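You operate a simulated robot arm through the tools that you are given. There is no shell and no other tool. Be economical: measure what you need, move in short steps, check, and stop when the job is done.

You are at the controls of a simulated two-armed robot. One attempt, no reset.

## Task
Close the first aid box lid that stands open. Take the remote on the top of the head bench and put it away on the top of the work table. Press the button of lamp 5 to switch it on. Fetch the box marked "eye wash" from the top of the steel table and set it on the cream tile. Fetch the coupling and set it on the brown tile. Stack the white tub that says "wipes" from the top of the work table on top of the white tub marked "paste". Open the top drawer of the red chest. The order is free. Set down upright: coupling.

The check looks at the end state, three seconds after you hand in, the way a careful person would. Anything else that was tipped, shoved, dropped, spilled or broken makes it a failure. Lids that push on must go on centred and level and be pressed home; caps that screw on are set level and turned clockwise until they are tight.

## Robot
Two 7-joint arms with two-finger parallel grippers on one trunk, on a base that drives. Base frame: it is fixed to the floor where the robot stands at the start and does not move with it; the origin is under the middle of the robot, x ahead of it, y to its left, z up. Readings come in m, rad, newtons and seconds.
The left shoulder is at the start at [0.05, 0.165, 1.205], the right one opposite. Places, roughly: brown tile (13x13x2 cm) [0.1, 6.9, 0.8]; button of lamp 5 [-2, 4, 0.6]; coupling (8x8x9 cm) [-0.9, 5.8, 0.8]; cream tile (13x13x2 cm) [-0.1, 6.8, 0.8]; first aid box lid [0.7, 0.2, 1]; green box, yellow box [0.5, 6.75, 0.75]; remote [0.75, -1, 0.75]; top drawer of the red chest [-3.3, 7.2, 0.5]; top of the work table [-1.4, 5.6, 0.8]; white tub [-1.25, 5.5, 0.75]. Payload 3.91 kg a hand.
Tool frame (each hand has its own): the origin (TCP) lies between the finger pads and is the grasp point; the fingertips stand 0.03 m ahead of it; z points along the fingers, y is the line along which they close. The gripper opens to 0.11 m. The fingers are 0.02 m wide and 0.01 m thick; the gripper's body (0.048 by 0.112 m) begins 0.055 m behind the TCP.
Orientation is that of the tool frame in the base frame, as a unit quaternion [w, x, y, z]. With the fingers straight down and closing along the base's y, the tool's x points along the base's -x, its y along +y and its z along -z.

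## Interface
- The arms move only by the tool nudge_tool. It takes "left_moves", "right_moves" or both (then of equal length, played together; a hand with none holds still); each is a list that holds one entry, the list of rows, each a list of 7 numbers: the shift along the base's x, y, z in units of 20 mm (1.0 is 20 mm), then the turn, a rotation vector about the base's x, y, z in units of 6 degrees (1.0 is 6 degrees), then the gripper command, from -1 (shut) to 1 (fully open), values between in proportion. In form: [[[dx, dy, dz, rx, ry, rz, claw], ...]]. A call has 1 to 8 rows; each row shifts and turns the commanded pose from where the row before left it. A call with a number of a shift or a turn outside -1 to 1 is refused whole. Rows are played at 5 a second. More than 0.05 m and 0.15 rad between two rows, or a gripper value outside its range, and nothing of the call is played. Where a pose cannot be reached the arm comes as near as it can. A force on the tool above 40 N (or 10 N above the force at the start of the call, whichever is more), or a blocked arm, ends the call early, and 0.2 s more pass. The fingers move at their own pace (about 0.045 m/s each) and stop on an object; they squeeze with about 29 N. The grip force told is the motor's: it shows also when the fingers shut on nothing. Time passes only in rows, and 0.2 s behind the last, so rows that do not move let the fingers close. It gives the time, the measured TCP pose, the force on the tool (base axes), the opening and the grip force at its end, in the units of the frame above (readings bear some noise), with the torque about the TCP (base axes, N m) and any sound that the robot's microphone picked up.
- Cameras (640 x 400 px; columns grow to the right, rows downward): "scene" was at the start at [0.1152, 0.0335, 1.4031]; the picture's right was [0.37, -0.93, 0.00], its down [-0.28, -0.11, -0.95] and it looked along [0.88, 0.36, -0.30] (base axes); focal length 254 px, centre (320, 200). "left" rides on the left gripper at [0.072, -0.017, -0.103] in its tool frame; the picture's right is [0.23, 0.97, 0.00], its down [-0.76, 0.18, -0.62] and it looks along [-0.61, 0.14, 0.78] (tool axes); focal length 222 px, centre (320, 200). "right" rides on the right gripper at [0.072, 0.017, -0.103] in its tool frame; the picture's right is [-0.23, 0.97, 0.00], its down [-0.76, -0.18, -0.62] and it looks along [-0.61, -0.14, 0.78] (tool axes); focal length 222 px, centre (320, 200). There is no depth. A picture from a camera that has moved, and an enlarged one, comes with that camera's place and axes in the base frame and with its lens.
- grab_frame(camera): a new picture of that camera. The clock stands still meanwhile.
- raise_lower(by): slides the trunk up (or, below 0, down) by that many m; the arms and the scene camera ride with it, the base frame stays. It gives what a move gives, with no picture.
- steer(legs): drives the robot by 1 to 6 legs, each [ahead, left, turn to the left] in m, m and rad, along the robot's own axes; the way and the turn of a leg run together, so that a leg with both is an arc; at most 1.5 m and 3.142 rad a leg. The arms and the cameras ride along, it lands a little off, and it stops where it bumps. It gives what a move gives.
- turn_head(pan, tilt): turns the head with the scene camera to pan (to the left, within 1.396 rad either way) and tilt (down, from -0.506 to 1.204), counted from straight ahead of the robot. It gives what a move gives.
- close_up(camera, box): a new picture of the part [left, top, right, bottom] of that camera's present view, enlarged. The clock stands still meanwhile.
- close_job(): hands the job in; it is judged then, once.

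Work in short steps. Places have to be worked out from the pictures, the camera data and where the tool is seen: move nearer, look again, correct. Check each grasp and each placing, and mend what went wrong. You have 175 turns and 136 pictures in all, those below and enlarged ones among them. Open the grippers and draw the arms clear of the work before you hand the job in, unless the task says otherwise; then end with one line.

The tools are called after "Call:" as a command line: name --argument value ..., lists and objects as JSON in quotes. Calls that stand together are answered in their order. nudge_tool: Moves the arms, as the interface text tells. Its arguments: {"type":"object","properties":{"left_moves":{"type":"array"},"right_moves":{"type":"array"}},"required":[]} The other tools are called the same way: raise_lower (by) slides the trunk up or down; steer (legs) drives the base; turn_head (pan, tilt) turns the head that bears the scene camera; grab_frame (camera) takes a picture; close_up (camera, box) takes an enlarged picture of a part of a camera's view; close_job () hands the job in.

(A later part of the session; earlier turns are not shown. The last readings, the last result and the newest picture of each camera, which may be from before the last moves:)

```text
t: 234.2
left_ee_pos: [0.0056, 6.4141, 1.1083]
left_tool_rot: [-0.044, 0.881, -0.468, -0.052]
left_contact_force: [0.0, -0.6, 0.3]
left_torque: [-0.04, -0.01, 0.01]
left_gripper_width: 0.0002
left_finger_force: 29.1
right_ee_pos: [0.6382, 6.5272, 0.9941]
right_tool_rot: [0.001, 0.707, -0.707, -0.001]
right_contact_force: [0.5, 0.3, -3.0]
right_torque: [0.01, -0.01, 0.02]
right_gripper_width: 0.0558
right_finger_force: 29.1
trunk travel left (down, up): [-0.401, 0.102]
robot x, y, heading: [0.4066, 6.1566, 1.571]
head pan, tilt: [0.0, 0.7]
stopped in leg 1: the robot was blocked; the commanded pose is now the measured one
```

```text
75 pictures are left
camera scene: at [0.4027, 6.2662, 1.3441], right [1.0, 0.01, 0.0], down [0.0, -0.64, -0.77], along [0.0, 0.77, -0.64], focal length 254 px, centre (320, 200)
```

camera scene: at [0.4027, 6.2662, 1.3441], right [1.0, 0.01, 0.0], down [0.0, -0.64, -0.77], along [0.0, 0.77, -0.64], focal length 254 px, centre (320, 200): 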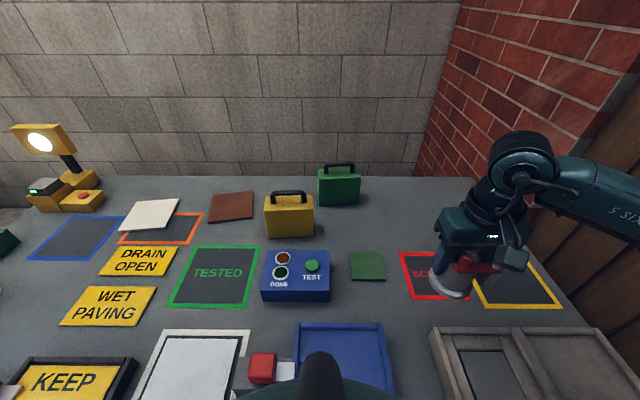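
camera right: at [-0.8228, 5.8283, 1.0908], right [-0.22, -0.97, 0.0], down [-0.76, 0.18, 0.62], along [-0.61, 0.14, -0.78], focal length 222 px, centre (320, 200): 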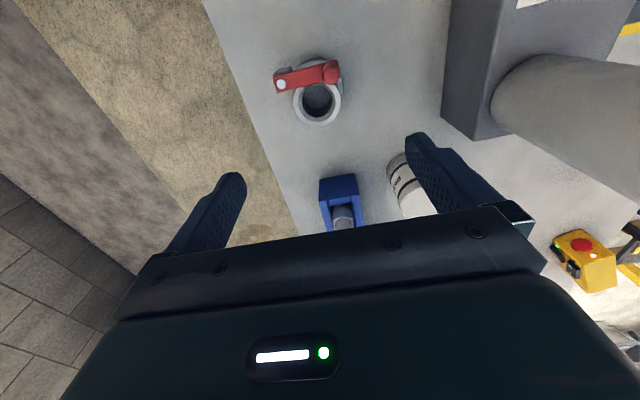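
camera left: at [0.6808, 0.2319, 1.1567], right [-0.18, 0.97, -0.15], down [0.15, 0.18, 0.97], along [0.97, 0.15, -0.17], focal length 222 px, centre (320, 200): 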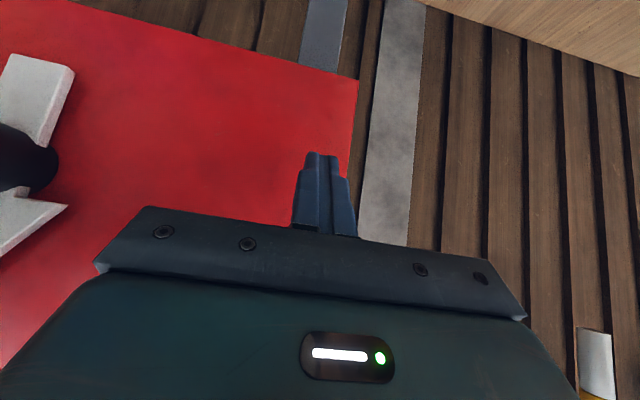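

Blocked at a 0.12 m gap by the column, and nothing moved. From there, turned so the right shoulder leads (heading ≈160°), the brown tile (0.11, 6.92) is about 0.58 m from the shoulder, which is reachable. I'll raise the coupling, back off, shift, turn and come in sideways.

Call:
nudge_tool --right_moves '[[[0, -0.5, 1, 0, 0, 0, -1], [0, -0.5, 1, 0, 0, 0, -1], [0, -0.5, 0.5, 0, 0, 0, -1]]]'

Call:
steer --legs '[[-0.15, 0, 0], [0, 0.3, 0], [0, 0, 0.62], [0, 0, 0.61], [0.046, -0.128, 0]]'

Call:
turn_head --pan -1.1 --tilt 0.65

Call:
grab_frame --camera "scene"

```text
t: 235.0
left_ee_pos: [0.0066, 6.4132, 1.1085]
left_tool_rot: [-0.044, 0.881, -0.468, -0.052]
left_contact_force: [0.6, -0.7, -0.5]
left_torque: [-0.01, 0.0, -0.02]
left_gripper_width: 0.0
left_finger_force: 28.8
right_ee_pos: [0.6371, 6.4983, 1.0458]
right_tool_rot: [-0.001, 0.709, -0.706, -0.001]
right_contact_force: [0.7, -1.1, -2.6]
right_torque: [0.01, 0.02, 0.01]
right_gripper_width: 0.0558
right_finger_force: 29.3
trunk travel left (down, up): [-0.401, 0.102]
robot x, y, heading: [0.4049, 6.1558, 1.576]
head pan, tilt: [0.0, 0.7]
```

```text
t: 240.3
left_ee_pos: [-0.3621, 5.9598, 1.1084]
left_tool_rot: [-0.023, 0.986, -0.15, -0.063]
left_contact_force: [0.5, 0.0, -0.3]
left_torque: [-0.03, 0.02, 0.02]
left_gripper_width: 0.0001
left_finger_force: 28.1
right_ee_pos: [0.0789, 6.4201, 1.043]
right_tool_rot: [0.001, 0.902, -0.433, 0.002]
right_contact_force: [0.6, 0.2, -2.4]
right_torque: [0.04, 0.0, -0.01]
right_gripper_width: 0.0558
right_finger_force: 28.8
trunk travel left (down, up): [-0.401, 0.102]
robot x, y, heading: [0.1099, 6.0061, 2.247]
head pan, tilt: [0.0, 0.7]
stopped in leg 4: the robot was blocked; the commanded pose is now the measured one
```

```text
t: 241.6
left_ee_pos: [-0.3629, 5.9591, 1.1075]
left_tool_rot: [-0.024, 0.987, -0.15, -0.061]
left_contact_force: [-0.1, 0.5, 0.5]
left_torque: [0.01, -0.02, -0.05]
left_gripper_width: 0.0001
left_finger_force: 29.1
right_ee_pos: [0.0769, 6.4198, 1.0436]
right_tool_rot: [0.0, 0.902, -0.432, 0.0]
right_contact_force: [0.2, -0.2, -3.0]
right_torque: [0.0, 0.03, -0.02]
right_gripper_width: 0.0556
right_finger_force: 29.1
trunk travel left (down, up): [-0.401, 0.102]
robot x, y, heading: [0.1099, 6.0021, 2.251]
head pan, tilt: [-1.1, 0.649]
```

```text
74 pictures are left
camera scene: at [0.1269, 6.1059, 1.348], right [0.91, -0.41, 0.0], down [-0.25, -0.55, -0.8], along [0.32, 0.73, -0.6], focal length 254 px, centre (320, 200)
```

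scene: 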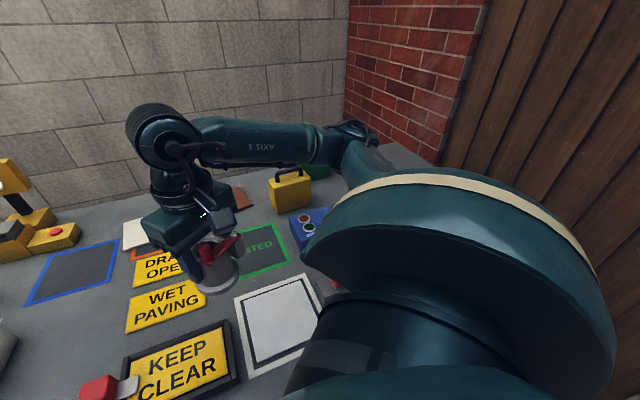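

The turn was blocked, probably by the drawer front at x<0.1. I'll move right of the drawer (x≈0.41), turn to heading 2.9 there, and edge in north.

Call:
steer --legs '[[-0.282, -0.158, 0], [0, 0, 0.65], [0.036, -0.146, 0], [0.02, -0.08, 0]]'

```text
t: 247.1
left_ee_pos: [0.0627, 5.752, 1.1047]
left_tool_rot: [-0.005, 0.983, 0.171, -0.066]
left_contact_force: [0.3, -0.1, 0.7]
left_torque: [-0.02, 0.0, 0.0]
left_gripper_width: 0.0003
left_finger_force: 29.0
right_ee_pos: [0.1356, 6.3846, 1.0453]
right_tool_rot: [-0.003, 0.993, -0.121, 0.002]
right_contact_force: [-0.6, -0.6, -3.2]
right_torque: [-0.05, 0.01, 0.0]
right_gripper_width: 0.0556
right_finger_force: 28.8
trunk travel left (down, up): [-0.401, 0.102]
robot x, y, heading: [0.4154, 6.0841, 2.9]
head pan, tilt: [-1.1, 0.649]
stopped in leg 4: the robot was blocked; the commanded pose is now the measured one
```

Sideways is blocked at a 0.19 m gap. The contact may be the bottom of the torso against the table edge, so I'll raise the trunk 0.1 m and try edging north again.

Call:
raise_lower --by 0.1

Call:
steer --legs '[[0.015, -0.06, 0]]'

```text
t: 248.6
left_ee_pos: [0.0622, 5.7594, 1.1662]
left_tool_rot: [0.004, 0.983, 0.172, -0.068]
left_contact_force: [-0.4, -0.3, -0.3]
left_torque: [0.01, -0.02, -0.01]
left_gripper_width: 0.0001
left_finger_force: 28.8
right_ee_pos: [0.1354, 6.3909, 1.0947]
right_tool_rot: [0.007, 0.993, -0.121, 0.002]
right_contact_force: [-0.1, -0.5, -2.1]
right_torque: [0.04, 0.02, -0.01]
right_gripper_width: 0.0558
right_finger_force: 29.4
trunk travel left (down, up): [-0.457, 0.046]
robot x, y, heading: [0.409, 6.0673, 2.904]
head pan, tilt: [-1.1, 0.649]
stopped: the arm was blocked; the commanded pose is now the measured one
```

```text
t: 249.6
left_ee_pos: [0.0622, 5.7551, 1.1577]
left_tool_rot: [-0.002, 0.983, 0.173, -0.067]
left_contact_force: [0.2, 0.0, -0.9]
left_torque: [-0.05, -0.03, -0.02]
left_gripper_width: 0.0
left_finger_force: 28.9
right_ee_pos: [0.1354, 6.3879, 1.0942]
right_tool_rot: [0.001, 0.992, -0.122, 0.002]
right_contact_force: [-0.1, 0.3, -2.6]
right_torque: [-0.02, 0.02, 0.02]
right_gripper_width: 0.0557
right_finger_force: 28.8
trunk travel left (down, up): [-0.457, 0.046]
robot x, y, heading: [0.411, 6.0773, 2.899]
head pan, tilt: [-1.1, 0.649]
```

Raising was blocked because a ledge of the torso sits under the tabletop. I'll back away 0.1 m to free it, then use the right camera to measure tile position and table height by parallax.

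Call:
steer --legs '[[-0.024, 0.097, 0]]'

Call:
grab_frame --camera "right"

Call:
grab_frame --camera "scene"

```text
t: 250.7
left_ee_pos: [0.0635, 5.6543, 1.1626]
left_tool_rot: [-0.002, 0.983, 0.172, -0.066]
left_contact_force: [-0.6, -0.6, 0.2]
left_torque: [0.04, 0.02, 0.01]
left_gripper_width: 0.0
left_finger_force: 29.0
right_ee_pos: [0.1346, 6.2866, 1.0999]
right_tool_rot: [0.001, 0.993, -0.121, 0.002]
right_contact_force: [-0.2, -0.7, -1.7]
right_torque: [0.02, -0.03, -0.01]
right_gripper_width: 0.0556
right_finger_force: 29.0
trunk travel left (down, up): [-0.457, 0.046]
robot x, y, heading: [0.4145, 5.9755, 2.902]
head pan, tilt: [-1.1, 0.649]
```

```text
73 pictures are left
camera right: at [0.2017, 6.2529, 1.2026], right [-0.46, -0.89, 0.0], down [-0.7, 0.36, 0.62], along [-0.55, 0.28, -0.78], focal length 222 px, centre (320, 200)
```

right: 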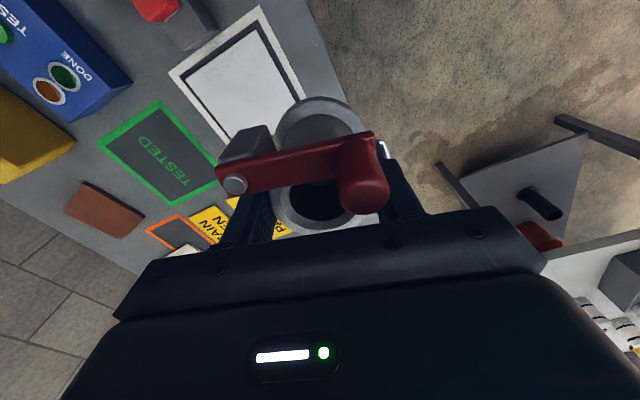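

```text
72 pictures are left
camera scene: at [0.3634, 6.0666, 1.4047], right [0.97, 0.23, 0.0], down [0.14, -0.59, -0.8], along [-0.18, 0.78, -0.6], focal length 254 px, centre (320, 200)
```

scene: 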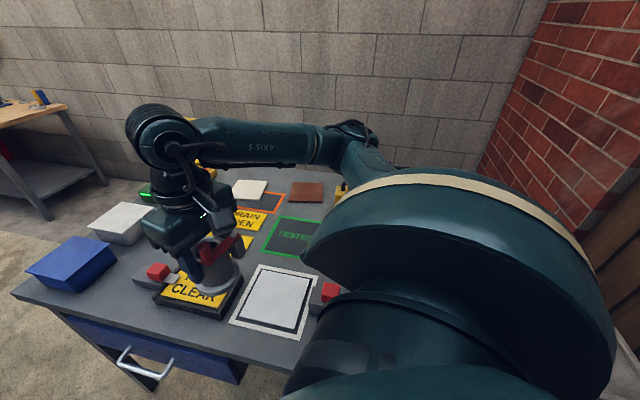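

Tile estimates agree: brown ≈ (0.11, 6.925). Before choosing the stance, I need to know which box is "eye wash", so I'll drive 0.45 m east and view the boxes' east faces.

Call:
steer --legs '[[-0.43, -0.105, 0]]'

Call:
turn_head --pan -0.75 --tilt 0.5

Call:
grab_frame --camera "scene"

```text
t: 253.0
left_ee_pos: [0.4244, 5.655, 1.1632]
left_tool_rot: [-0.001, 0.982, 0.175, -0.067]
left_contact_force: [-0.1, 0.2, 0.2]
left_torque: [0.01, -0.05, 0.01]
left_gripper_width: 0.0
left_finger_force: 28.7
right_ee_pos: [0.4956, 6.2871, 1.0982]
right_tool_rot: [-0.001, 0.993, -0.119, 0.004]
right_contact_force: [-1.2, 0.3, -2.5]
right_torque: [0.0, -0.02, 0.0]
right_gripper_width: 0.0558
right_finger_force: 28.7
trunk travel left (down, up): [-0.457, 0.046]
robot x, y, heading: [0.7704, 5.9771, 2.908]
head pan, tilt: [-1.1, 0.649]
stopped in leg 1: the robot was blocked; the commanded pose is now the measured one
```

```text
t: 253.9
left_ee_pos: [0.4255, 5.6552, 1.1642]
left_tool_rot: [-0.001, 0.982, 0.174, -0.067]
left_contact_force: [-0.2, 0.3, -0.3]
left_torque: [0.02, 0.02, 0.0]
left_gripper_width: 0.0002
left_finger_force: 29.4
right_ee_pos: [0.4962, 6.2866, 1.0989]
right_tool_rot: [0.0, 0.993, -0.12, 0.003]
right_contact_force: [-0.2, -0.8, -2.5]
right_torque: [-0.04, 0.01, 0.0]
right_gripper_width: 0.0556
right_finger_force: 29.3
trunk travel left (down, up): [-0.457, 0.046]
robot x, y, heading: [0.773, 5.9811, 2.91]
head pan, tilt: [-0.75, 0.499]
```

```text
71 pictures are left
camera scene: at [0.6937, 6.0597, 1.4176], right [0.83, 0.55, 0.0], down [0.26, -0.4, -0.88], along [-0.48, 0.73, -0.48], focal length 254 px, centre (320, 200)
```

scene: 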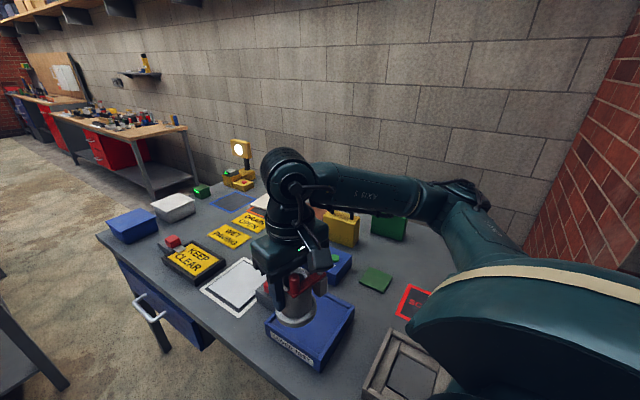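

Zooming in on the boxes from here.

Call:
close_up --camera "scene" --box '[310, 195, 430, 275]'

```text
5.00 times, centred on (370, 235) of scene
camera zoom: at [0.6937, 6.0597, 1.4176], right [0.83, 0.55, 0.0], down [0.26, -0.4, -0.88], along [-0.48, 0.73, -0.48], focal length 1272 px, centre (70, 25)
```

zoom: 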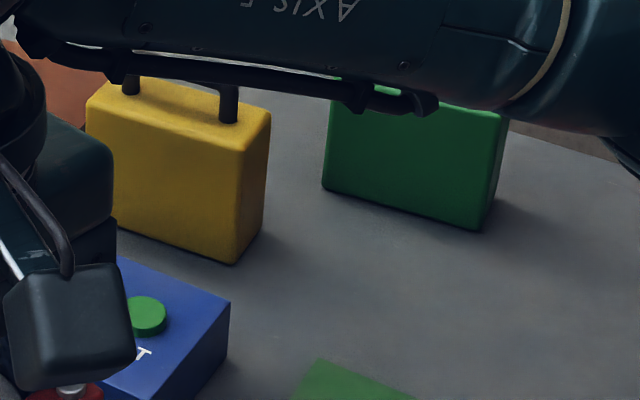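

No label on south, east or top faces, so it must be on the back; I'll inspect when lifting one. First the coupling: I'll test whether lowering the trunk lets the torso ledge pass under the drawer near x=0.11.

Call:
nudge_tool --right_moves '[[[0, 0, 1, 0, 0, 0, -1], [0, 0, 1, 0, 0, 0, -1], [0, 0, 1, 0, 0, 0, -1], [0, 0, 1, 0, 0, 0, -1]]]'

Call:
steer --legs '[[0.64, 0.15, 0], [0, 0, 0.23]]'

Call:
raise_lower --by -0.2

Call:
steer --legs '[[0, -0.06, 0], [0, -0.05, 0]]'

```text
t: 254.9
left_ee_pos: [0.4262, 5.6537, 1.1643]
left_tool_rot: [-0.001, 0.982, 0.174, -0.067]
left_contact_force: [-0.4, 0.5, 0.1]
left_torque: [0.01, 0.02, -0.02]
left_gripper_width: 0.0
left_finger_force: 28.8
right_ee_pos: [0.4972, 6.2867, 1.179]
right_tool_rot: [0.001, 0.993, -0.119, 0.003]
right_contact_force: [0.3, 0.3, -3.2]
right_torque: [0.01, 0.0, 0.0]
right_gripper_width: 0.0556
right_finger_force: 28.9
trunk travel left (down, up): [-0.457, 0.046]
robot x, y, heading: [0.7701, 5.978, 2.906]
head pan, tilt: [-0.75, 0.499]
```

```text
t: 259.4
left_ee_pos: [-0.1493, 5.5846, 1.1642]
left_tool_rot: [0.007, 0.955, 0.289, -0.066]
left_contact_force: [0.7, 0.2, -0.4]
left_torque: [-0.01, 0.04, 0.0]
left_gripper_width: 0.0
left_finger_force: 28.9
right_ee_pos: [-0.2302, 6.2165, 1.1791]
right_tool_rot: [0.0, 1.0, -0.002, 0.002]
right_contact_force: [0.6, 0.0, -3.3]
right_torque: [-0.03, -0.01, 0.04]
right_gripper_width: 0.0559
right_finger_force: 28.8
trunk travel left (down, up): [-0.457, 0.046]
robot x, y, heading: [0.1121, 5.9806, -3.139]
head pan, tilt: [-0.75, 0.499]
```

```text
t: 261.5
left_ee_pos: [-0.1496, 5.5843, 0.9633]
left_tool_rot: [0.006, 0.955, 0.289, -0.066]
left_contact_force: [0.3, -0.1, 0.8]
left_torque: [0.01, -0.02, -0.01]
left_gripper_width: 0.0
left_finger_force: 29.1
right_ee_pos: [-0.2304, 6.2163, 0.9782]
right_tool_rot: [0.001, 1.0, -0.001, 0.003]
right_contact_force: [-0.1, 0.2, -3.8]
right_torque: [-0.01, 0.03, 0.05]
right_gripper_width: 0.0556
right_finger_force: 29.3
trunk travel left (down, up): [-0.257, 0.246]
robot x, y, heading: [0.1107, 5.9787, -3.14]
head pan, tilt: [-0.75, 0.499]
```

```text
t: 263.1
left_ee_pos: [-0.1473, 5.6682, 0.9649]
left_tool_rot: [0.006, 0.955, 0.289, -0.068]
left_contact_force: [0.3, -0.6, -0.1]
left_torque: [-0.03, -0.02, 0.01]
left_gripper_width: 0.0
left_finger_force: 28.8
right_ee_pos: [-0.2295, 6.2997, 0.9784]
right_tool_rot: [-0.002, 1.0, -0.002, 0.004]
right_contact_force: [0.1, 0.3, -3.3]
right_torque: [-0.01, 0.0, -0.02]
right_gripper_width: 0.0555
right_finger_force: 29.2
trunk travel left (down, up): [-0.257, 0.246]
robot x, y, heading: [0.1135, 6.0627, -3.14]
head pan, tilt: [-0.75, 0.499]
stopped in leg 2: the robot was blocked; the commanded pose is now the measured one
```

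At heading π I now stand 0.21 m from the edge with the trunk low. I'll swing the right hand toward the tile to test the real reach.

Call:
nudge_tool --right_moves '[[[1, 1, 0.2, 0, 0, -1, -1], [1, 1, 0.2, 0, 0, -1, -1], [1, 1, 0.2, 0, 0, -1, -1], [1, 1, 0.2, 0, 0, -1, -1], [1, 1, 0.2, 0, 0, -1, -1], [1, 1, 0.2, 0, 0, -1, -1], [1, 1, 0, 0, 0, -1, -1], [1, 1, 0, 0, 0, -1, -1]]]'

Call:
nudge_tool --right_moves '[[[1, 1, 0, 0, 0, -1, -1], [1, 1, 0, 0, 0, -1, -1], [1, 1, 0, 0, 0, -1, -1], [1, 1, 0, 0, 0, -1, -1], [1, 1, 0, 0, 0, -1, -1], [1, 1, 0, 0, 0, -1, -1], [1, 1, 0, 0, 0, 0, -1], [1, 1, 0, 0, 0, 0, -1]]]'

Call:
nudge_tool --right_moves '[[[0.5, 1, -0.3, 0, 0, 0, -1], [0.5, 1, -0.3, 0, 0, 0, -1], [0, 1, -0.3, 0, 0, 0, -1], [0, 1, -0.3, 0, 0, 0, -1], [0, 1, -0.3, 0, 0, 0, -1], [0, 1, -0.3, 0, 0, 0, -1], [0, 1, 0, 0, 0, 0, -1], [0, 1, 0, 0, 0, 0, -1]]]'

```text
t: 264.9
left_ee_pos: [-0.148, 5.6659, 0.9644]
left_tool_rot: [0.007, 0.955, 0.29, -0.067]
left_contact_force: [0.8, 0.0, -0.3]
left_torque: [0.03, -0.01, -0.01]
left_gripper_width: 0.0
left_finger_force: 28.7
right_ee_pos: [-0.0734, 6.4567, 1.0031]
right_tool_rot: [0.0, 0.913, -0.408, 0.003]
right_contact_force: [-0.6, 0.1, -2.2]
right_torque: [-0.02, -0.03, 0.01]
right_gripper_width: 0.0556
right_finger_force: 29.7
right hand out of reach, approached as far as the arm can: row 5
trunk travel left (down, up): [-0.257, 0.246]
robot x, y, heading: [0.1128, 6.0656, -3.139]
head pan, tilt: [-0.75, 0.499]
```

```text
t: 266.6
left_ee_pos: [-0.1493, 5.6656, 0.9652]
left_tool_rot: [0.007, 0.955, 0.289, -0.068]
left_contact_force: [0.3, 0.4, 0.3]
left_torque: [-0.02, -0.02, 0.01]
left_gripper_width: 0.0
left_finger_force: 28.7
right_ee_pos: [0.0816, 6.6216, 1.0016]
right_tool_rot: [0.001, 0.742, -0.67, 0.003]
right_contact_force: [0.0, -0.7, -3.7]
right_torque: [0.01, 0.02, 0.02]
right_gripper_width: 0.0556
right_finger_force: 29.6
right hand out of reach, approached as far as the arm can: row 8
trunk travel left (down, up): [-0.257, 0.246]
robot x, y, heading: [0.1119, 6.0647, -3.143]
head pan, tilt: [-0.75, 0.499]
```

```text
t: 268.4
left_ee_pos: [-0.1497, 5.6674, 0.9641]
left_tool_rot: [0.007, 0.955, 0.288, -0.068]
left_contact_force: [-0.3, -0.3, 0.1]
left_torque: [0.02, 0.01, -0.01]
left_gripper_width: 0.0001
left_finger_force: 29.2
right_ee_pos: [0.1024, 6.7797, 0.9662]
right_tool_rot: [0.002, 0.742, -0.67, 0.003]
right_contact_force: [0.1, -0.4, -3.6]
right_torque: [0.04, 0.02, 0.03]
right_gripper_width: 0.0556
right_finger_force: 29.0
trunk travel left (down, up): [-0.257, 0.246]
robot x, y, heading: [0.1149, 6.0633, -3.142]
head pan, tilt: [-0.75, 0.499]
```

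The arm reached y=6.78 vertically without complaint. I'll continue forward toward y≈6.9.

Call:
nudge_tool --right_moves '[[[0.1, 1, -0.5, 0, 0, 0, -1], [0.1, 1, -0.5, 0, 0, 0, -1], [0, 1, -0.5, 0, 0, 0, -1], [0, 1, -0.5, 0, 0, 0, -1], [0, 1, -0.3, 0, 0, 0, -1], [0, 1, -0.2, 0, 0, 0, -1]]]'

Call:
grab_frame --camera "right"

```text
t: 269.9
left_ee_pos: [-0.1491, 5.6685, 0.9652]
left_tool_rot: [0.007, 0.955, 0.29, -0.067]
left_contact_force: [0.3, -0.7, -0.5]
left_torque: [-0.02, 0.0, 0.0]
left_gripper_width: 0.0
left_finger_force: 28.7
right_ee_pos: [0.1058, 6.8798, 0.9196]
right_tool_rot: [0.002, 0.742, -0.671, 0.003]
right_contact_force: [0.1, -0.5, -1.8]
right_torque: [-0.01, 0.0, -0.02]
right_gripper_width: 0.0557
right_finger_force: 28.8
right hand out of reach, approached as far as the arm can: row 6
trunk travel left (down, up): [-0.257, 0.246]
robot x, y, heading: [0.112, 6.0643, -3.143]
head pan, tilt: [-0.75, 0.499]
```

```text
69 pictures are left
camera right: at [0.0959, 6.8066, 1.0221], right [-0.99, 0.13, 0.0], down [0.1, 0.78, 0.62], along [0.08, 0.61, -0.79], focal length 222 px, centre (320, 200)
```

right: 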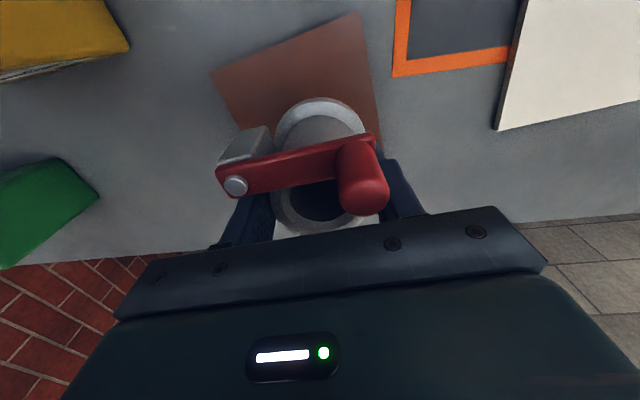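

The tile is right under the hand. From this view its centre is (0.122, 6.873), and the yellow box's label side is visible. First I'll centre and lower the coupling.

Call:
nudge_tool --right_moves '[[[0.7, -0.3, 0, 0, 0, 0, -1], [0, 0, -0.7, 0, 0, 0, -1], [0, 0, -0.7, 0, 0, 0, -1], [0, 0, -0.7, 0, 0, 0, -1], [0, 0, -0.7, 0, 0, 0, -1], [0, 0, -0.5, 0, 0, 0, -1]]]'

Call:
close_up --camera "right" --box '[0, 0, 160, 100]'

Call:
grab_frame --camera "right"

```text
t: 271.1
left_ee_pos: [-0.1488, 5.6648, 0.9633]
left_tool_rot: [0.004, 0.955, 0.289, -0.067]
left_contact_force: [0.7, -0.4, -0.4]
left_torque: [0.02, -0.03, -0.01]
left_gripper_width: 0.0
left_finger_force: 29.4
right_ee_pos: [0.1208, 6.8724, 0.8696]
right_tool_rot: [0.002, 0.739, -0.674, -0.004]
right_contact_force: [-4.1, -6.3, 29.4]
right_torque: [-0.81, -0.59, -0.24]
right_gripper_width: 0.0557
right_finger_force: 29.4
trunk travel left (down, up): [-0.257, 0.246]
robot x, y, heading: [0.1131, 6.0623, -3.142]
head pan, tilt: [-0.75, 0.499]
stopped in row 6 (right hand): the force on the tool passed its limit (the readings are from after the stop); the commanded pose is now the measured one
```

```text
4.00 times, centred on (80, 50) of right
camera zoom: at [0.1114, 6.7979, 0.9718], right [-0.99, 0.14, 0.01], down [0.11, 0.77, 0.63], along [0.08, 0.62, -0.78], focal length 888 px, centre (1280, 800)
```

zoom: 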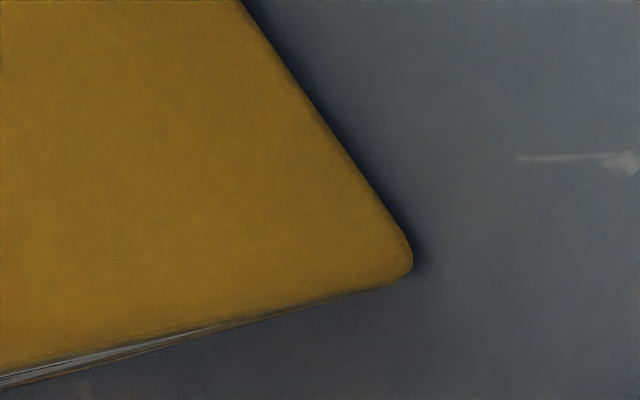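

```text
67 pictures are left
camera right: at [0.1114, 6.7979, 0.9718], right [-0.99, 0.14, 0.01], down [0.11, 0.77, 0.63], along [0.08, 0.62, -0.78], focal length 222 px, centre (320, 200)
```

right: 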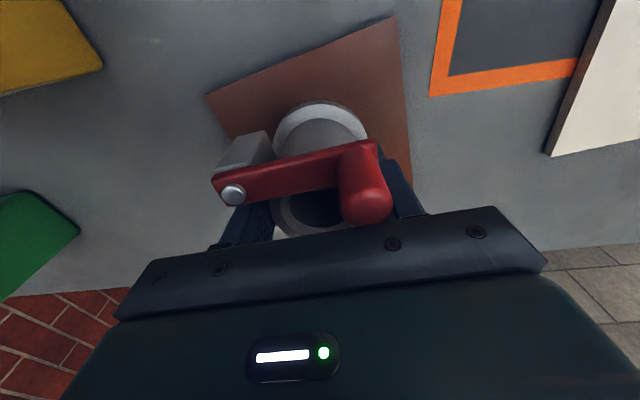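

Contact at TCP 0.870, so the tile top is z≈0.80 (the steel table is ≈0.78). The coupling sits near the tile centre; I'll release and lift straight up.

Call:
nudge_tool --right_moves '[[[0, 0, 0.1, 0, 0, 0, 0], [0, 0, 0, 0, 0, 0, 0.6], [0, 0, 0, 0, 0, 0, 0.6], [0, 0, 0.5, 0, 0, 0, 0.6], [0, 0, 1, 0, 0, 0, 0.6], [0, 0, 1, 0, 0, 0, 0.6], [0, 0, 1, 0, 0, 0, 0.6], [0, -0.5, 1, 0, 0, 0, 0.6]]]'

Call:
grab_frame --camera "right"

```text
t: 272.9
left_ee_pos: [-0.148, 5.6664, 0.9635]
left_tool_rot: [0.007, 0.955, 0.289, -0.068]
left_contact_force: [0.5, 0.3, 0.0]
left_torque: [0.02, 0.01, 0.02]
left_gripper_width: 0.0
left_finger_force: 29.1
right_ee_pos: [0.1201, 6.8642, 0.9567]
right_tool_rot: [0.002, 0.74, -0.673, -0.001]
right_contact_force: [0.3, 0.9, -0.1]
right_torque: [-0.01, -0.01, -0.01]
right_gripper_width: 0.088
right_finger_force: 0.0
trunk travel left (down, up): [-0.257, 0.246]
robot x, y, heading: [0.1148, 6.0633, -3.134]
head pan, tilt: [-0.75, 0.499]
```

```text
66 pictures are left
camera right: at [0.1112, 6.7907, 1.059], right [-0.99, 0.13, 0.0], down [0.11, 0.77, 0.62], along [0.08, 0.62, -0.78], focal length 222 px, centre (320, 200)
```

right: 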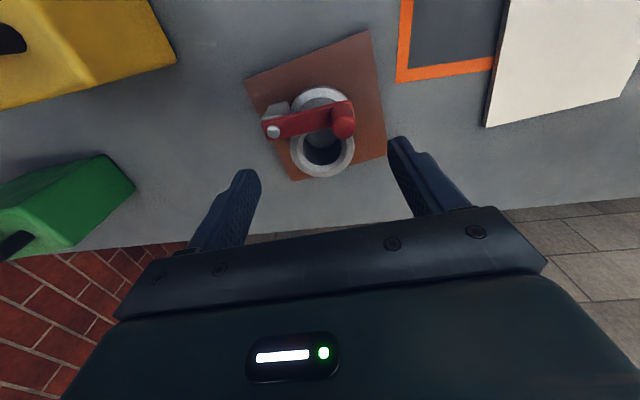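

The coupling stands centred on the brown tile. I'll zoom in the current view on the box edges for hints of labels.

Call:
close_up --camera "right" --box '[0, 0, 200, 270]'

```text
1.48 times, centred on (100, 135) of right
camera zoom: at [0.1112, 6.7907, 1.059], right [-0.99, 0.13, 0.0], down [0.11, 0.77, 0.62], along [0.08, 0.62, -0.78], focal length 329 px, centre (646, 296)
```

zoom: 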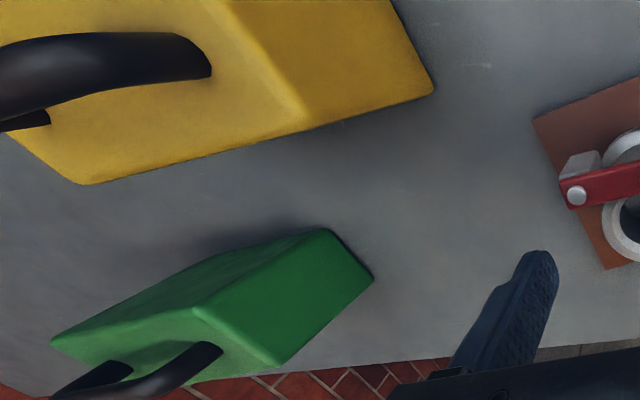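

West faces are unlabelled too, so labels are on the north faces. I'll yaw the hand so its camera sits on the east side, shift the base 0.2 m east, and look at the north faces.

Call:
nudge_tool --right_moves '[[[0, -1, 1, 0, 0, 1, 0.6], [0, -1, 1, 0, 0, 1, 0.6], [0, -1, 1, 0, 0, 1, 0.6], [0, -1, 1, 0, 0, 1, 0.6], [0, -1, 0, 0, 0, 1, 0.6], [0, -1, 0, 0, 0, 1, 0.6], [0, -1, 0, 0, 0, 1, 0.6], [0, -1, 0, 0, 0, 1, 0.6]]]'

Call:
nudge_tool --right_moves '[[[0, 0, 0, 0, 0, 1, 0.6], [0, 0, 0, 0, 0, 1, 0.6], [0, 0, 0, 0, 0, 1, 0.6], [0, 0, 0, 0, 0, 1, 0.6], [0, 0, 0, 0, 0, 1, 0.6], [0, 0, 0, 0, 0, 1, 0.6]]]'

Call:
steer --legs '[[-0.22, 0, 0]]'

Call:
nudge_tool --right_moves '[[[0, 1, 0, 0, 0, 0, 0.6], [0, 1, 0, 0, 0, 0, 0.6], [0, 1, 0, 0, 0, 0, 0.6], [0, 1, 0, 0, 0, 0, 0.6], [0, 1, 0, 0, 0, 0, 0.6], [0, 1, 0, 0, 0, 0, 0.6], [0, 1, 0, 0, 0, 0, 0.6], [0, 1, 0, 0, 0, 0, 0.6]]]'

Call:
grab_frame --camera "right"

```text
t: 274.7
left_ee_pos: [-0.1489, 5.6664, 0.964]
left_tool_rot: [0.007, 0.955, 0.289, -0.068]
left_contact_force: [0.3, 1.0, 0.6]
left_torque: [0.04, 0.0, 0.0]
left_gripper_width: 0.0
left_finger_force: 29.1
right_ee_pos: [0.0666, 6.6732, 1.0267]
right_tool_rot: [0.002, 0.937, -0.349, -0.003]
right_contact_force: [0.5, 0.1, 0.0]
right_torque: [0.02, 0.01, -0.04]
right_gripper_width: 0.088
right_finger_force: 0.1
right hand out of reach, approached as far as the arm can: row 2, 3, 4, 5, 6, 7, 8
trunk travel left (down, up): [-0.257, 0.246]
robot x, y, heading: [0.1115, 6.0634, -3.138]
head pan, tilt: [-0.75, 0.499]
```

```text
t: 276.1
left_ee_pos: [-0.1491, 5.6666, 0.964]
left_tool_rot: [0.007, 0.955, 0.289, -0.068]
left_contact_force: [0.0, 0.3, -0.3]
left_torque: [-0.01, -0.03, 0.01]
left_gripper_width: 0.0
left_finger_force: 28.9
right_ee_pos: [-0.0344, 6.5562, 1.0089]
right_tool_rot: [0.002, 0.999, -0.043, -0.003]
right_contact_force: [1.0, -0.1, -0.2]
right_torque: [0.02, 0.06, -0.01]
right_gripper_width: 0.0879
right_finger_force: 0.0
right hand out of reach, approached as far as the arm can: row 1, 2, 3, 4, 5, 6
trunk travel left (down, up): [-0.257, 0.246]
robot x, y, heading: [0.1115, 6.0609, -3.143]
head pan, tilt: [-0.75, 0.499]
```

```text
t: 277.8
left_ee_pos: [0.071, 5.6672, 0.9654]
left_tool_rot: [0.007, 0.955, 0.29, -0.069]
left_contact_force: [0.1, 0.5, -0.7]
left_torque: [-0.01, -0.02, 0.02]
left_gripper_width: 0.0001
left_finger_force: 28.9
right_ee_pos: [0.1845, 6.5571, 1.009]
right_tool_rot: [0.003, 0.999, -0.043, -0.002]
right_contact_force: [0.0, 0.1, -0.5]
right_torque: [-0.02, -0.01, 0.02]
right_gripper_width: 0.0878
right_finger_force: 0.0
trunk travel left (down, up): [-0.257, 0.246]
robot x, y, heading: [0.334, 6.0608, -3.139]
head pan, tilt: [-0.75, 0.499]
```

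```text
t: 279.6
left_ee_pos: [0.0709, 5.6682, 0.9646]
left_tool_rot: [0.006, 0.955, 0.289, -0.068]
left_contact_force: [-0.1, 1.1, 0.1]
left_torque: [0.02, 0.0, 0.02]
left_gripper_width: 0.0002
left_finger_force: 29.0
right_ee_pos: [0.1263, 6.5877, 1.0088]
right_tool_rot: [0.003, 0.999, -0.045, -0.001]
right_contact_force: [1.2, -0.5, 0.0]
right_torque: [-0.03, -0.02, -0.01]
right_gripper_width: 0.0882
right_finger_force: 0.0
right hand out of reach, approached as far as the arm can: row 1, 2, 3, 4, 5, 6, 7, 8
trunk travel left (down, up): [-0.257, 0.246]
robot x, y, heading: [0.3314, 6.0666, -3.138]
head pan, tilt: [-0.75, 0.499]
```

```text
64 pictures are left
camera right: at [0.1972, 6.5651, 1.1102], right [-0.31, -0.95, 0.01], down [-0.74, 0.25, 0.63], along [-0.6, 0.19, -0.78], focal length 222 px, centre (320, 200)
```

right: 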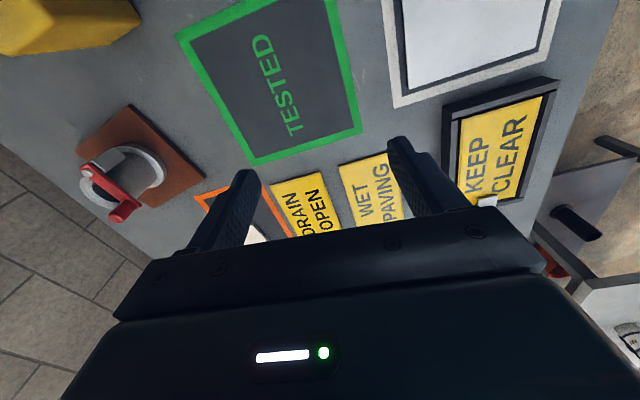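

That yaw can't reach sideways; only a radial (north-pointing camera) yaw can. I'll yaw back and move over the yellow box, whose handle I can straddle along x, then lift it to read its hidden face.

Call:
nudge_tool --right_moves '[[[0.5, 0, 0.5, 0, 0, -1, 1], [0.5, 0, 0.5, 0, 0, -1, 1], [1, 0, 0.5, 0, 0, -1, 1], [1, 0, 0.5, 0, 0, -1, 1], [1, 0, 0.5, 0, 0, -1, 1], [1, 0.5, 0.3, 0, 0, -1, 1], [1, 0.5, 0, 0, 0, -1, 1], [1, 0.5, 0, 0, 0, -1, 1]]]'

Call:
nudge_tool --right_moves '[[[1, 1, 0, 0, 0, -1, 1], [0.5, 1, 0, 0, 0, -1, 1], [0.5, 1, 0, 0, 0, -1, 1], [0, 1, 0, 0, 0, -1, 1], [0, 0.5, 0, 0, 0, -1, 1], [0, 0.5, 0, 0, 0, -1, 1]]]'

Call:
grab_frame --camera "right"

```text
t: 281.4
left_ee_pos: [0.0695, 5.6683, 0.965]
left_tool_rot: [0.007, 0.954, 0.291, -0.067]
left_contact_force: [-0.5, 0.1, 0.2]
left_torque: [0.0, -0.03, -0.02]
left_gripper_width: 0.0003
left_finger_force: 29.0
right_ee_pos: [0.2665, 6.6183, 1.0642]
right_tool_rot: [0.002, 0.895, -0.446, -0.003]
right_contact_force: [-0.3, -0.4, -0.7]
right_torque: [0.01, 0.02, 0.02]
right_gripper_width: 0.1101
right_finger_force: 0.0
trunk travel left (down, up): [-0.257, 0.246]
robot x, y, heading: [0.3322, 6.0642, -3.14]
head pan, tilt: [-0.75, 0.499]
```

```text
t: 282.8
left_ee_pos: [0.0721, 5.6671, 0.9642]
left_tool_rot: [0.007, 0.955, 0.289, -0.068]
left_contact_force: [0.2, 0.2, -0.5]
left_torque: [0.02, 0.0, 0.0]
left_gripper_width: 0.0
left_finger_force: 29.5
right_ee_pos: [0.3059, 6.7176, 1.064]
right_tool_rot: [0.0, 0.713, -0.701, -0.004]
right_contact_force: [0.5, 0.0, 0.6]
right_torque: [0.02, 0.0, -0.01]
right_gripper_width: 0.1097
right_finger_force: 0.1
trunk travel left (down, up): [-0.257, 0.246]
robot x, y, heading: [0.3306, 6.0647, -3.14]
head pan, tilt: [-0.75, 0.499]
```

```text
63 pictures are left
camera right: at [0.291, 6.6448, 1.1665], right [-0.98, 0.21, 0.01], down [0.17, 0.76, 0.62], along [0.13, 0.61, -0.78], focal length 222 px, centre (320, 200)
```

right: 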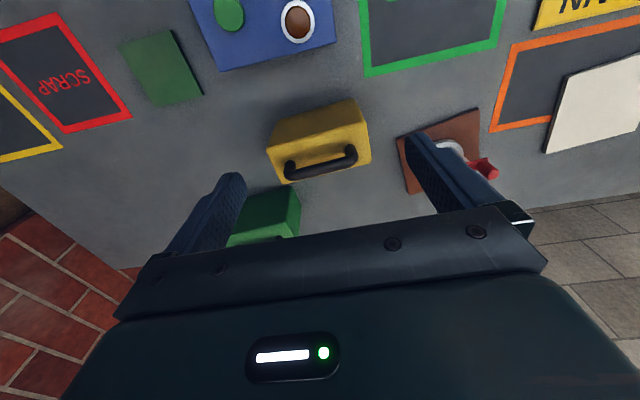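

The handle bar runs x 0.277–0.361 at y≈6.783, z≈0.915. I'll move over it, straddle its ends, and close along x.

Call:
nudge_tool --right_moves '[[[0.2, 1, 0, 0, 0, 0, 1], [0.2, 1, 0, 0, 0, 0, 1], [0.2, 1, -0.5, 0, 0, 0, 1], [0, 0.25, -1, 0, 0, 0, 1], [0, 0, -1, 0, 0, 0, 1], [0, 0, -1, 0, 0, 0, 1], [0, 0, -1, 0, 0, 0, 1], [0, 0, -0.8, 0, 0, 0, 1]]]'

Call:
grab_frame --camera "right"

```text
t: 284.6
left_ee_pos: [0.0718, 5.6682, 0.9646]
left_tool_rot: [0.007, 0.954, 0.29, -0.068]
left_contact_force: [0.6, 0.3, 0.5]
left_torque: [-0.01, -0.02, -0.01]
left_gripper_width: 0.0
left_finger_force: 28.9
right_ee_pos: [0.3174, 6.7822, 0.9567]
right_tool_rot: [0.001, 0.714, -0.701, -0.003]
right_contact_force: [-0.1, -0.1, 0.8]
right_torque: [0.03, -0.01, -0.01]
right_gripper_width: 0.1099
right_finger_force: 0.1
trunk travel left (down, up): [-0.257, 0.246]
robot x, y, heading: [0.33, 6.0635, -3.134]
head pan, tilt: [-0.75, 0.499]
```

```text
62 pictures are left
camera right: at [0.3025, 6.7092, 1.06], right [-0.98, 0.21, 0.01], down [0.17, 0.76, 0.62], along [0.13, 0.61, -0.78], focal length 222 px, centre (320, 200)
```

right: 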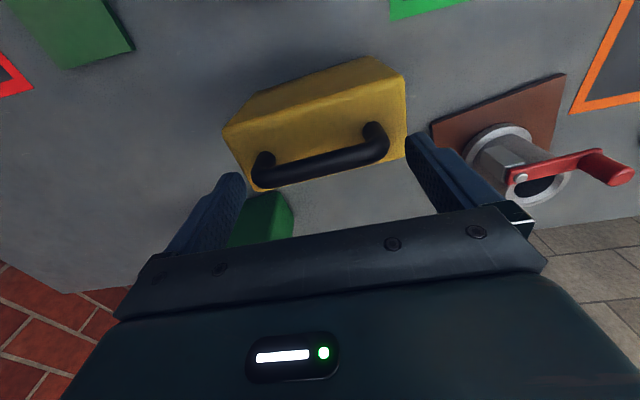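

Centred over the handle. I'll go down 3.5 cm and close.

Call:
nudge_tool --right_moves '[[[0, 0, -0.8, 0, 0, 0, 1], [0, 0, -0.8, 0, 0, 0, 1], [0, 0, 0, 0, 0, 0, 0.4], [0, 0, 0, 0, 0, 0, -1], [0, 0, 0, 0, 0, 0, -1], [0, 0, 0, 0, 0, 0, -1], [0, 0, 0, 0, 0, 0, -1]]]'

Call:
grab_frame --camera "right"

```text
t: 285.2
left_ee_pos: [0.0712, 5.6648, 0.963]
left_tool_rot: [0.004, 0.955, 0.29, -0.067]
left_contact_force: [-0.5, -0.4, -0.2]
left_torque: [0.0, -0.02, 0.01]
left_gripper_width: 0.0
left_finger_force: 29.3
right_ee_pos: [0.3195, 6.7825, 0.9405]
right_tool_rot: [-0.006, 0.712, -0.702, -0.01]
right_contact_force: [-3.1, -10.2, 24.8]
right_torque: [-0.5, -1.36, -0.61]
right_gripper_width: 0.1081
right_finger_force: 0.0
trunk travel left (down, up): [-0.257, 0.246]
robot x, y, heading: [0.3352, 6.0691, -3.139]
head pan, tilt: [-0.75, 0.499]
stopped in row 2 (right hand): the force on the tool passed its limit (the readings are from after the stop); the commanded pose is now the measured one
```

```text
61 pictures are left
camera right: at [0.304, 6.7071, 1.0413], right [-0.98, 0.21, 0.01], down [0.17, 0.75, 0.64], along [0.13, 0.63, -0.77], focal length 222 px, centre (320, 200)
```

right: 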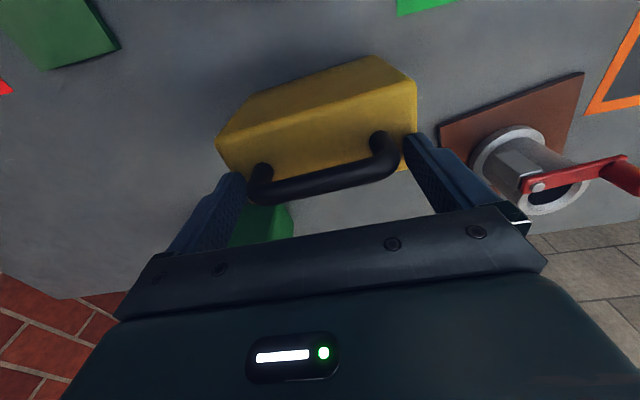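

The fingertips are on the box top (z≈0.91), so the handle is within the pads. I'll lift 5 mm and close.

Call:
nudge_tool --right_moves '[[[0, 0, 0.3, 0, 0, 0, 1], [0, 0, 0, 0, 0, 0, 0.4], [0, 0, 0, 0, 0, 0, -1], [0, 0, 0, 0, 0, 0, -1], [0, 0, 0, 0, 0, 0, -1], [0, 0, 0, 0, 0, 0, -1]]]'

Call:
grab_frame --camera "right"

```text
t: 286.6
left_ee_pos: [0.0713, 5.6667, 0.9653]
left_tool_rot: [0.007, 0.954, 0.29, -0.068]
left_contact_force: [0.4, -0.1, -0.8]
left_torque: [0.02, 0.0, 0.02]
left_gripper_width: 0.0
left_finger_force: 29.0
right_ee_pos: [0.3194, 6.7861, 0.9405]
right_tool_rot: [-0.004, 0.713, -0.701, -0.009]
right_contact_force: [0.3, 0.2, -0.3]
right_torque: [0.14, 0.1, -0.03]
right_gripper_width: 0.0935
right_finger_force: 28.9
trunk travel left (down, up): [-0.257, 0.246]
robot x, y, heading: [0.3331, 6.0644, -3.135]
head pan, tilt: [-0.75, 0.499]
```

```text
60 pictures are left
camera right: at [0.3037, 6.7109, 1.0417], right [-0.98, 0.21, 0.01], down [0.17, 0.75, 0.64], along [0.13, 0.62, -0.77], focal length 222 px, centre (320, 200)
```

right: 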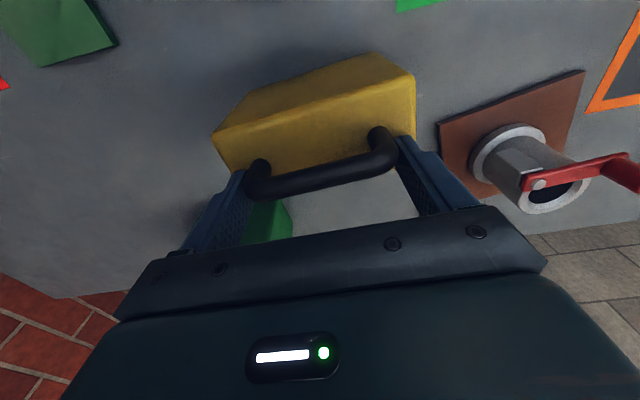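

Gripped across the handle (9.4 cm). Lifting 12 cm straight up.

Call:
nudge_tool --right_moves '[[[0, 0, 0.4, 0, 0, 0, -1], [0, 0, 1, 0, 0, 0, -1], [0, 0, 1, 0, 0, 0, -1], [0, -0.3, 1, 0, 0, 0, -1], [0, -0.5, 1, 0, 0, 0, -1], [0, -1, 1, 0, 0, 0, -1], [0, -1, 1, 0, 0, 0, -1], [0, -1, 0.3, 0, 0, 0, -1]]]'

Call:
grab_frame --camera "right"

```text
t: 288.4
left_ee_pos: [0.0725, 5.6682, 0.9637]
left_tool_rot: [0.007, 0.954, 0.29, -0.068]
left_contact_force: [-0.3, 0.1, -1.3]
left_torque: [-0.01, 0.0, 0.02]
left_gripper_width: 0.0
left_finger_force: 29.2
right_ee_pos: [0.3196, 6.7097, 1.0751]
right_tool_rot: [-0.004, 0.713, -0.702, -0.009]
right_contact_force: [0.0, -0.3, -6.1]
right_torque: [0.03, -0.02, -0.01]
right_gripper_width: 0.0938
right_finger_force: 29.0
trunk travel left (down, up): [-0.257, 0.246]
robot x, y, heading: [0.3344, 6.0643, -3.141]
head pan, tilt: [-0.75, 0.499]
```

```text
59 pictures are left
camera right: at [0.3035, 6.6352, 1.1758], right [-0.98, 0.21, 0.01], down [0.17, 0.75, 0.64], along [0.13, 0.62, -0.77], focal length 222 px, centre (320, 200)
```

right: 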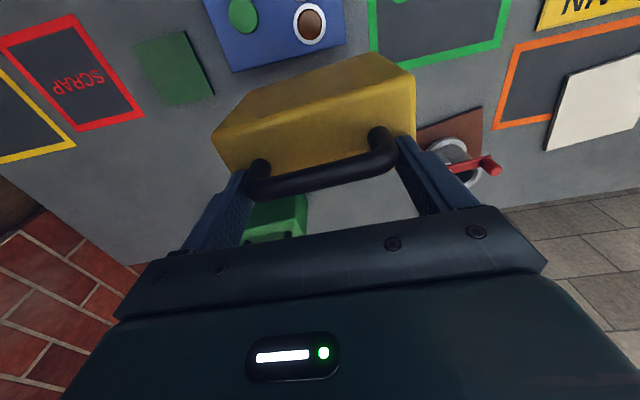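

It's held securely. I'll back off south and swing the box in front of me while yawing it so its hidden face turns toward the head camera.

Call:
steer --legs '[[0, 0.28, 0]]'

Call:
nudge_tool --right_moves '[[[-1, -1, 0, 0, 0, 1, -1], [-1, -1, 0, 0, 0, 1, -1], [-1, -1, 0, 0, 0, 1, -1], [-1, -1, 0, 0, 0, 1, -1], [-1, -1, 0, 0, 0, 1, -1], [-1, -1, 0, 0, 0, 1, -1], [-1, -1, 0, 0, 0, 1, -1], [-1, -1, 0, 0, 0, 1, -1]]]'

Call:
nudge_tool --right_moves '[[[-1, -1, 0, 0, 0, 1, -1], [-1, -1, 0, 0, 0, 1, -1], [-1, -1, 0, 0, 0, 1, -1], [-1, -1, 0, 0, 0, 1, -1], [-1, -1, 0, 0, 0, 1, -1], [-1, -1, 0, 0, 0, 1, -1], [-1, -1, 0, 0, 0, 1, -1], [-1, -1, 0, 0, 0, 1, -1]]]'

Call:
nudge_tool --right_moves '[[[0, 0, 0, 0, 0, 1, -1], [0, 0, 0, 0, 0, 1, -1], [0, 0, 0, 0, 0, 1, -1], [0, 0, 0, 0, 0, 1, -1], [0, 0, 0, 0, 0, 1, -1], [0, 0, 0, 0, 0, 1, -1], [0, 0, 0, 0, 0, 1, -1], [0, 0, 0, 0, 0, 1, -1]]]'

Call:
grab_frame --camera "scene"

```text
t: 290.4
left_ee_pos: [0.071, 5.3899, 0.9633]
left_tool_rot: [0.007, 0.955, 0.289, -0.068]
left_contact_force: [0.5, 0.7, 0.3]
left_torque: [0.04, 0.03, -0.01]
left_gripper_width: 0.0
left_finger_force: 29.0
right_ee_pos: [0.319, 6.4327, 1.0748]
right_tool_rot: [-0.005, 0.713, -0.701, -0.01]
right_contact_force: [-0.1, -0.3, -4.8]
right_torque: [0.03, 0.0, -0.02]
right_gripper_width: 0.0937
right_finger_force: 29.2
trunk travel left (down, up): [-0.257, 0.246]
robot x, y, heading: [0.3336, 5.7871, -3.139]
head pan, tilt: [-0.75, 0.499]
```

```text
t: 292.2
left_ee_pos: [0.0714, 5.3913, 0.9651]
left_tool_rot: [0.007, 0.955, 0.289, -0.068]
left_contact_force: [-0.1, -0.2, 0.5]
left_torque: [0.02, 0.01, -0.01]
left_gripper_width: 0.0001
left_finger_force: 28.6
right_ee_pos: [0.1602, 6.2726, 1.074]
right_tool_rot: [-0.001, 0.937, -0.35, -0.01]
right_contact_force: [0.7, 0.7, -5.7]
right_torque: [0.0, 0.06, 0.0]
right_gripper_width: 0.0937
right_finger_force: 29.0
trunk travel left (down, up): [-0.257, 0.246]
robot x, y, heading: [0.3309, 5.7866, -3.138]
head pan, tilt: [-0.75, 0.499]
```

```text
t: 294.0
left_ee_pos: [0.071, 5.3904, 0.9642]
left_tool_rot: [0.007, 0.955, 0.289, -0.067]
left_contact_force: [-0.3, 0.0, 0.3]
left_torque: [-0.04, 0.02, -0.01]
left_gripper_width: 0.0
left_finger_force: 28.9
right_ee_pos: [0.0015, 6.1122, 1.0745]
right_tool_rot: [0.004, 0.998, 0.061, -0.009]
right_contact_force: [-0.6, -0.1, -5.4]
right_torque: [-0.01, 0.03, 0.04]
right_gripper_width: 0.0938
right_finger_force: 28.6
trunk travel left (down, up): [-0.257, 0.246]
robot x, y, heading: [0.3317, 5.7881, -3.14]
head pan, tilt: [-0.75, 0.499]
```

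```text
t: 295.8
left_ee_pos: [0.0702, 5.3917, 0.9652]
left_tool_rot: [0.007, 0.955, 0.29, -0.067]
left_contact_force: [-0.1, 0.3, 0.4]
left_torque: [0.0, -0.01, 0.02]
left_gripper_width: 0.0
left_finger_force: 29.3
right_ee_pos: [0.0191, 6.0628, 1.0611]
right_tool_rot: [0.007, 0.887, 0.461, -0.007]
right_contact_force: [-0.4, -0.2, -5.6]
right_torque: [-0.03, -0.02, 0.02]
right_gripper_width: 0.0939
right_finger_force: 28.8
right hand out of reach, approached as far as the arm can: row 6, 7, 8
trunk travel left (down, up): [-0.257, 0.246]
robot x, y, heading: [0.3297, 5.7863, -3.139]
head pan, tilt: [-0.75, 0.499]
```

```text
58 pictures are left
camera scene: at [0.2357, 5.8481, 1.2177], right [0.68, 0.73, 0.0], down [0.35, -0.33, -0.88], along [-0.64, 0.6, -0.48], focal length 254 px, centre (320, 200)
```

scene: 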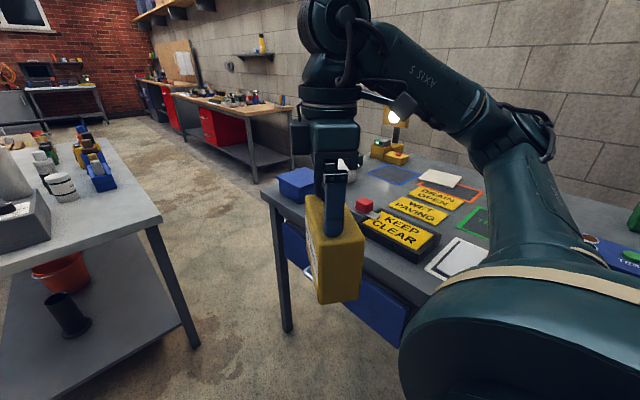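

The labelled side is turning into view. Zooming.

Call:
close_up --camera "scene" --box '[295, 190, 375, 310]'

```text
3.33 times, centred on (335, 250) of scene
camera zoom: at [0.2357, 5.8481, 1.2177], right [0.68, 0.73, 0.0], down [0.35, -0.33, -0.88], along [-0.64, 0.6, -0.48], focal length 848 px, centre (270, 33)
```

zoom: 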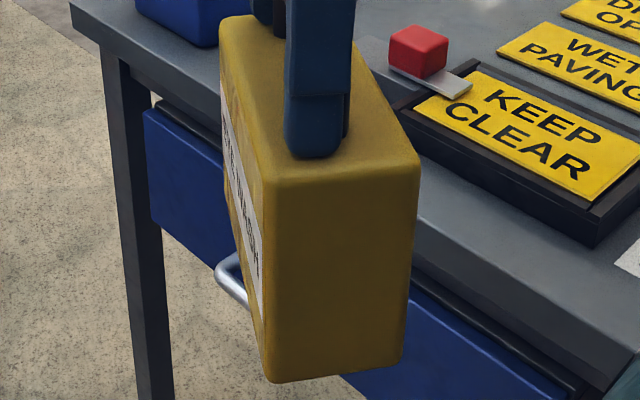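

It looks like "EYE WASH"; a tighter zoom to be sure.

Call:
close_up --camera "scene" --box '[304, 205, 336, 285]'

```text
5.00 times, centred on (320, 245) of scene
camera zoom: at [0.2357, 5.8481, 1.2177], right [0.68, 0.73, 0.0], down [0.35, -0.33, -0.88], along [-0.64, 0.6, -0.48], focal length 1272 px, centre (320, -25)
```

zoom: 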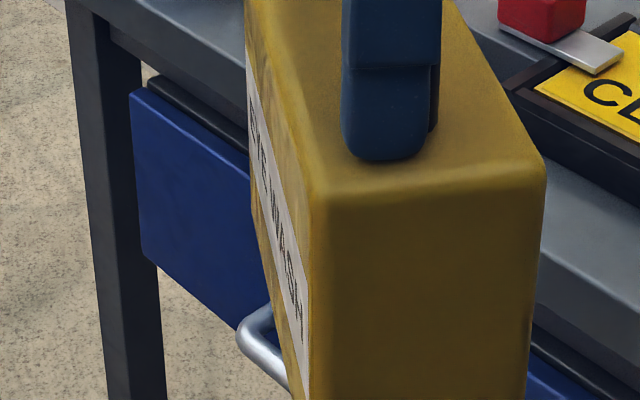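

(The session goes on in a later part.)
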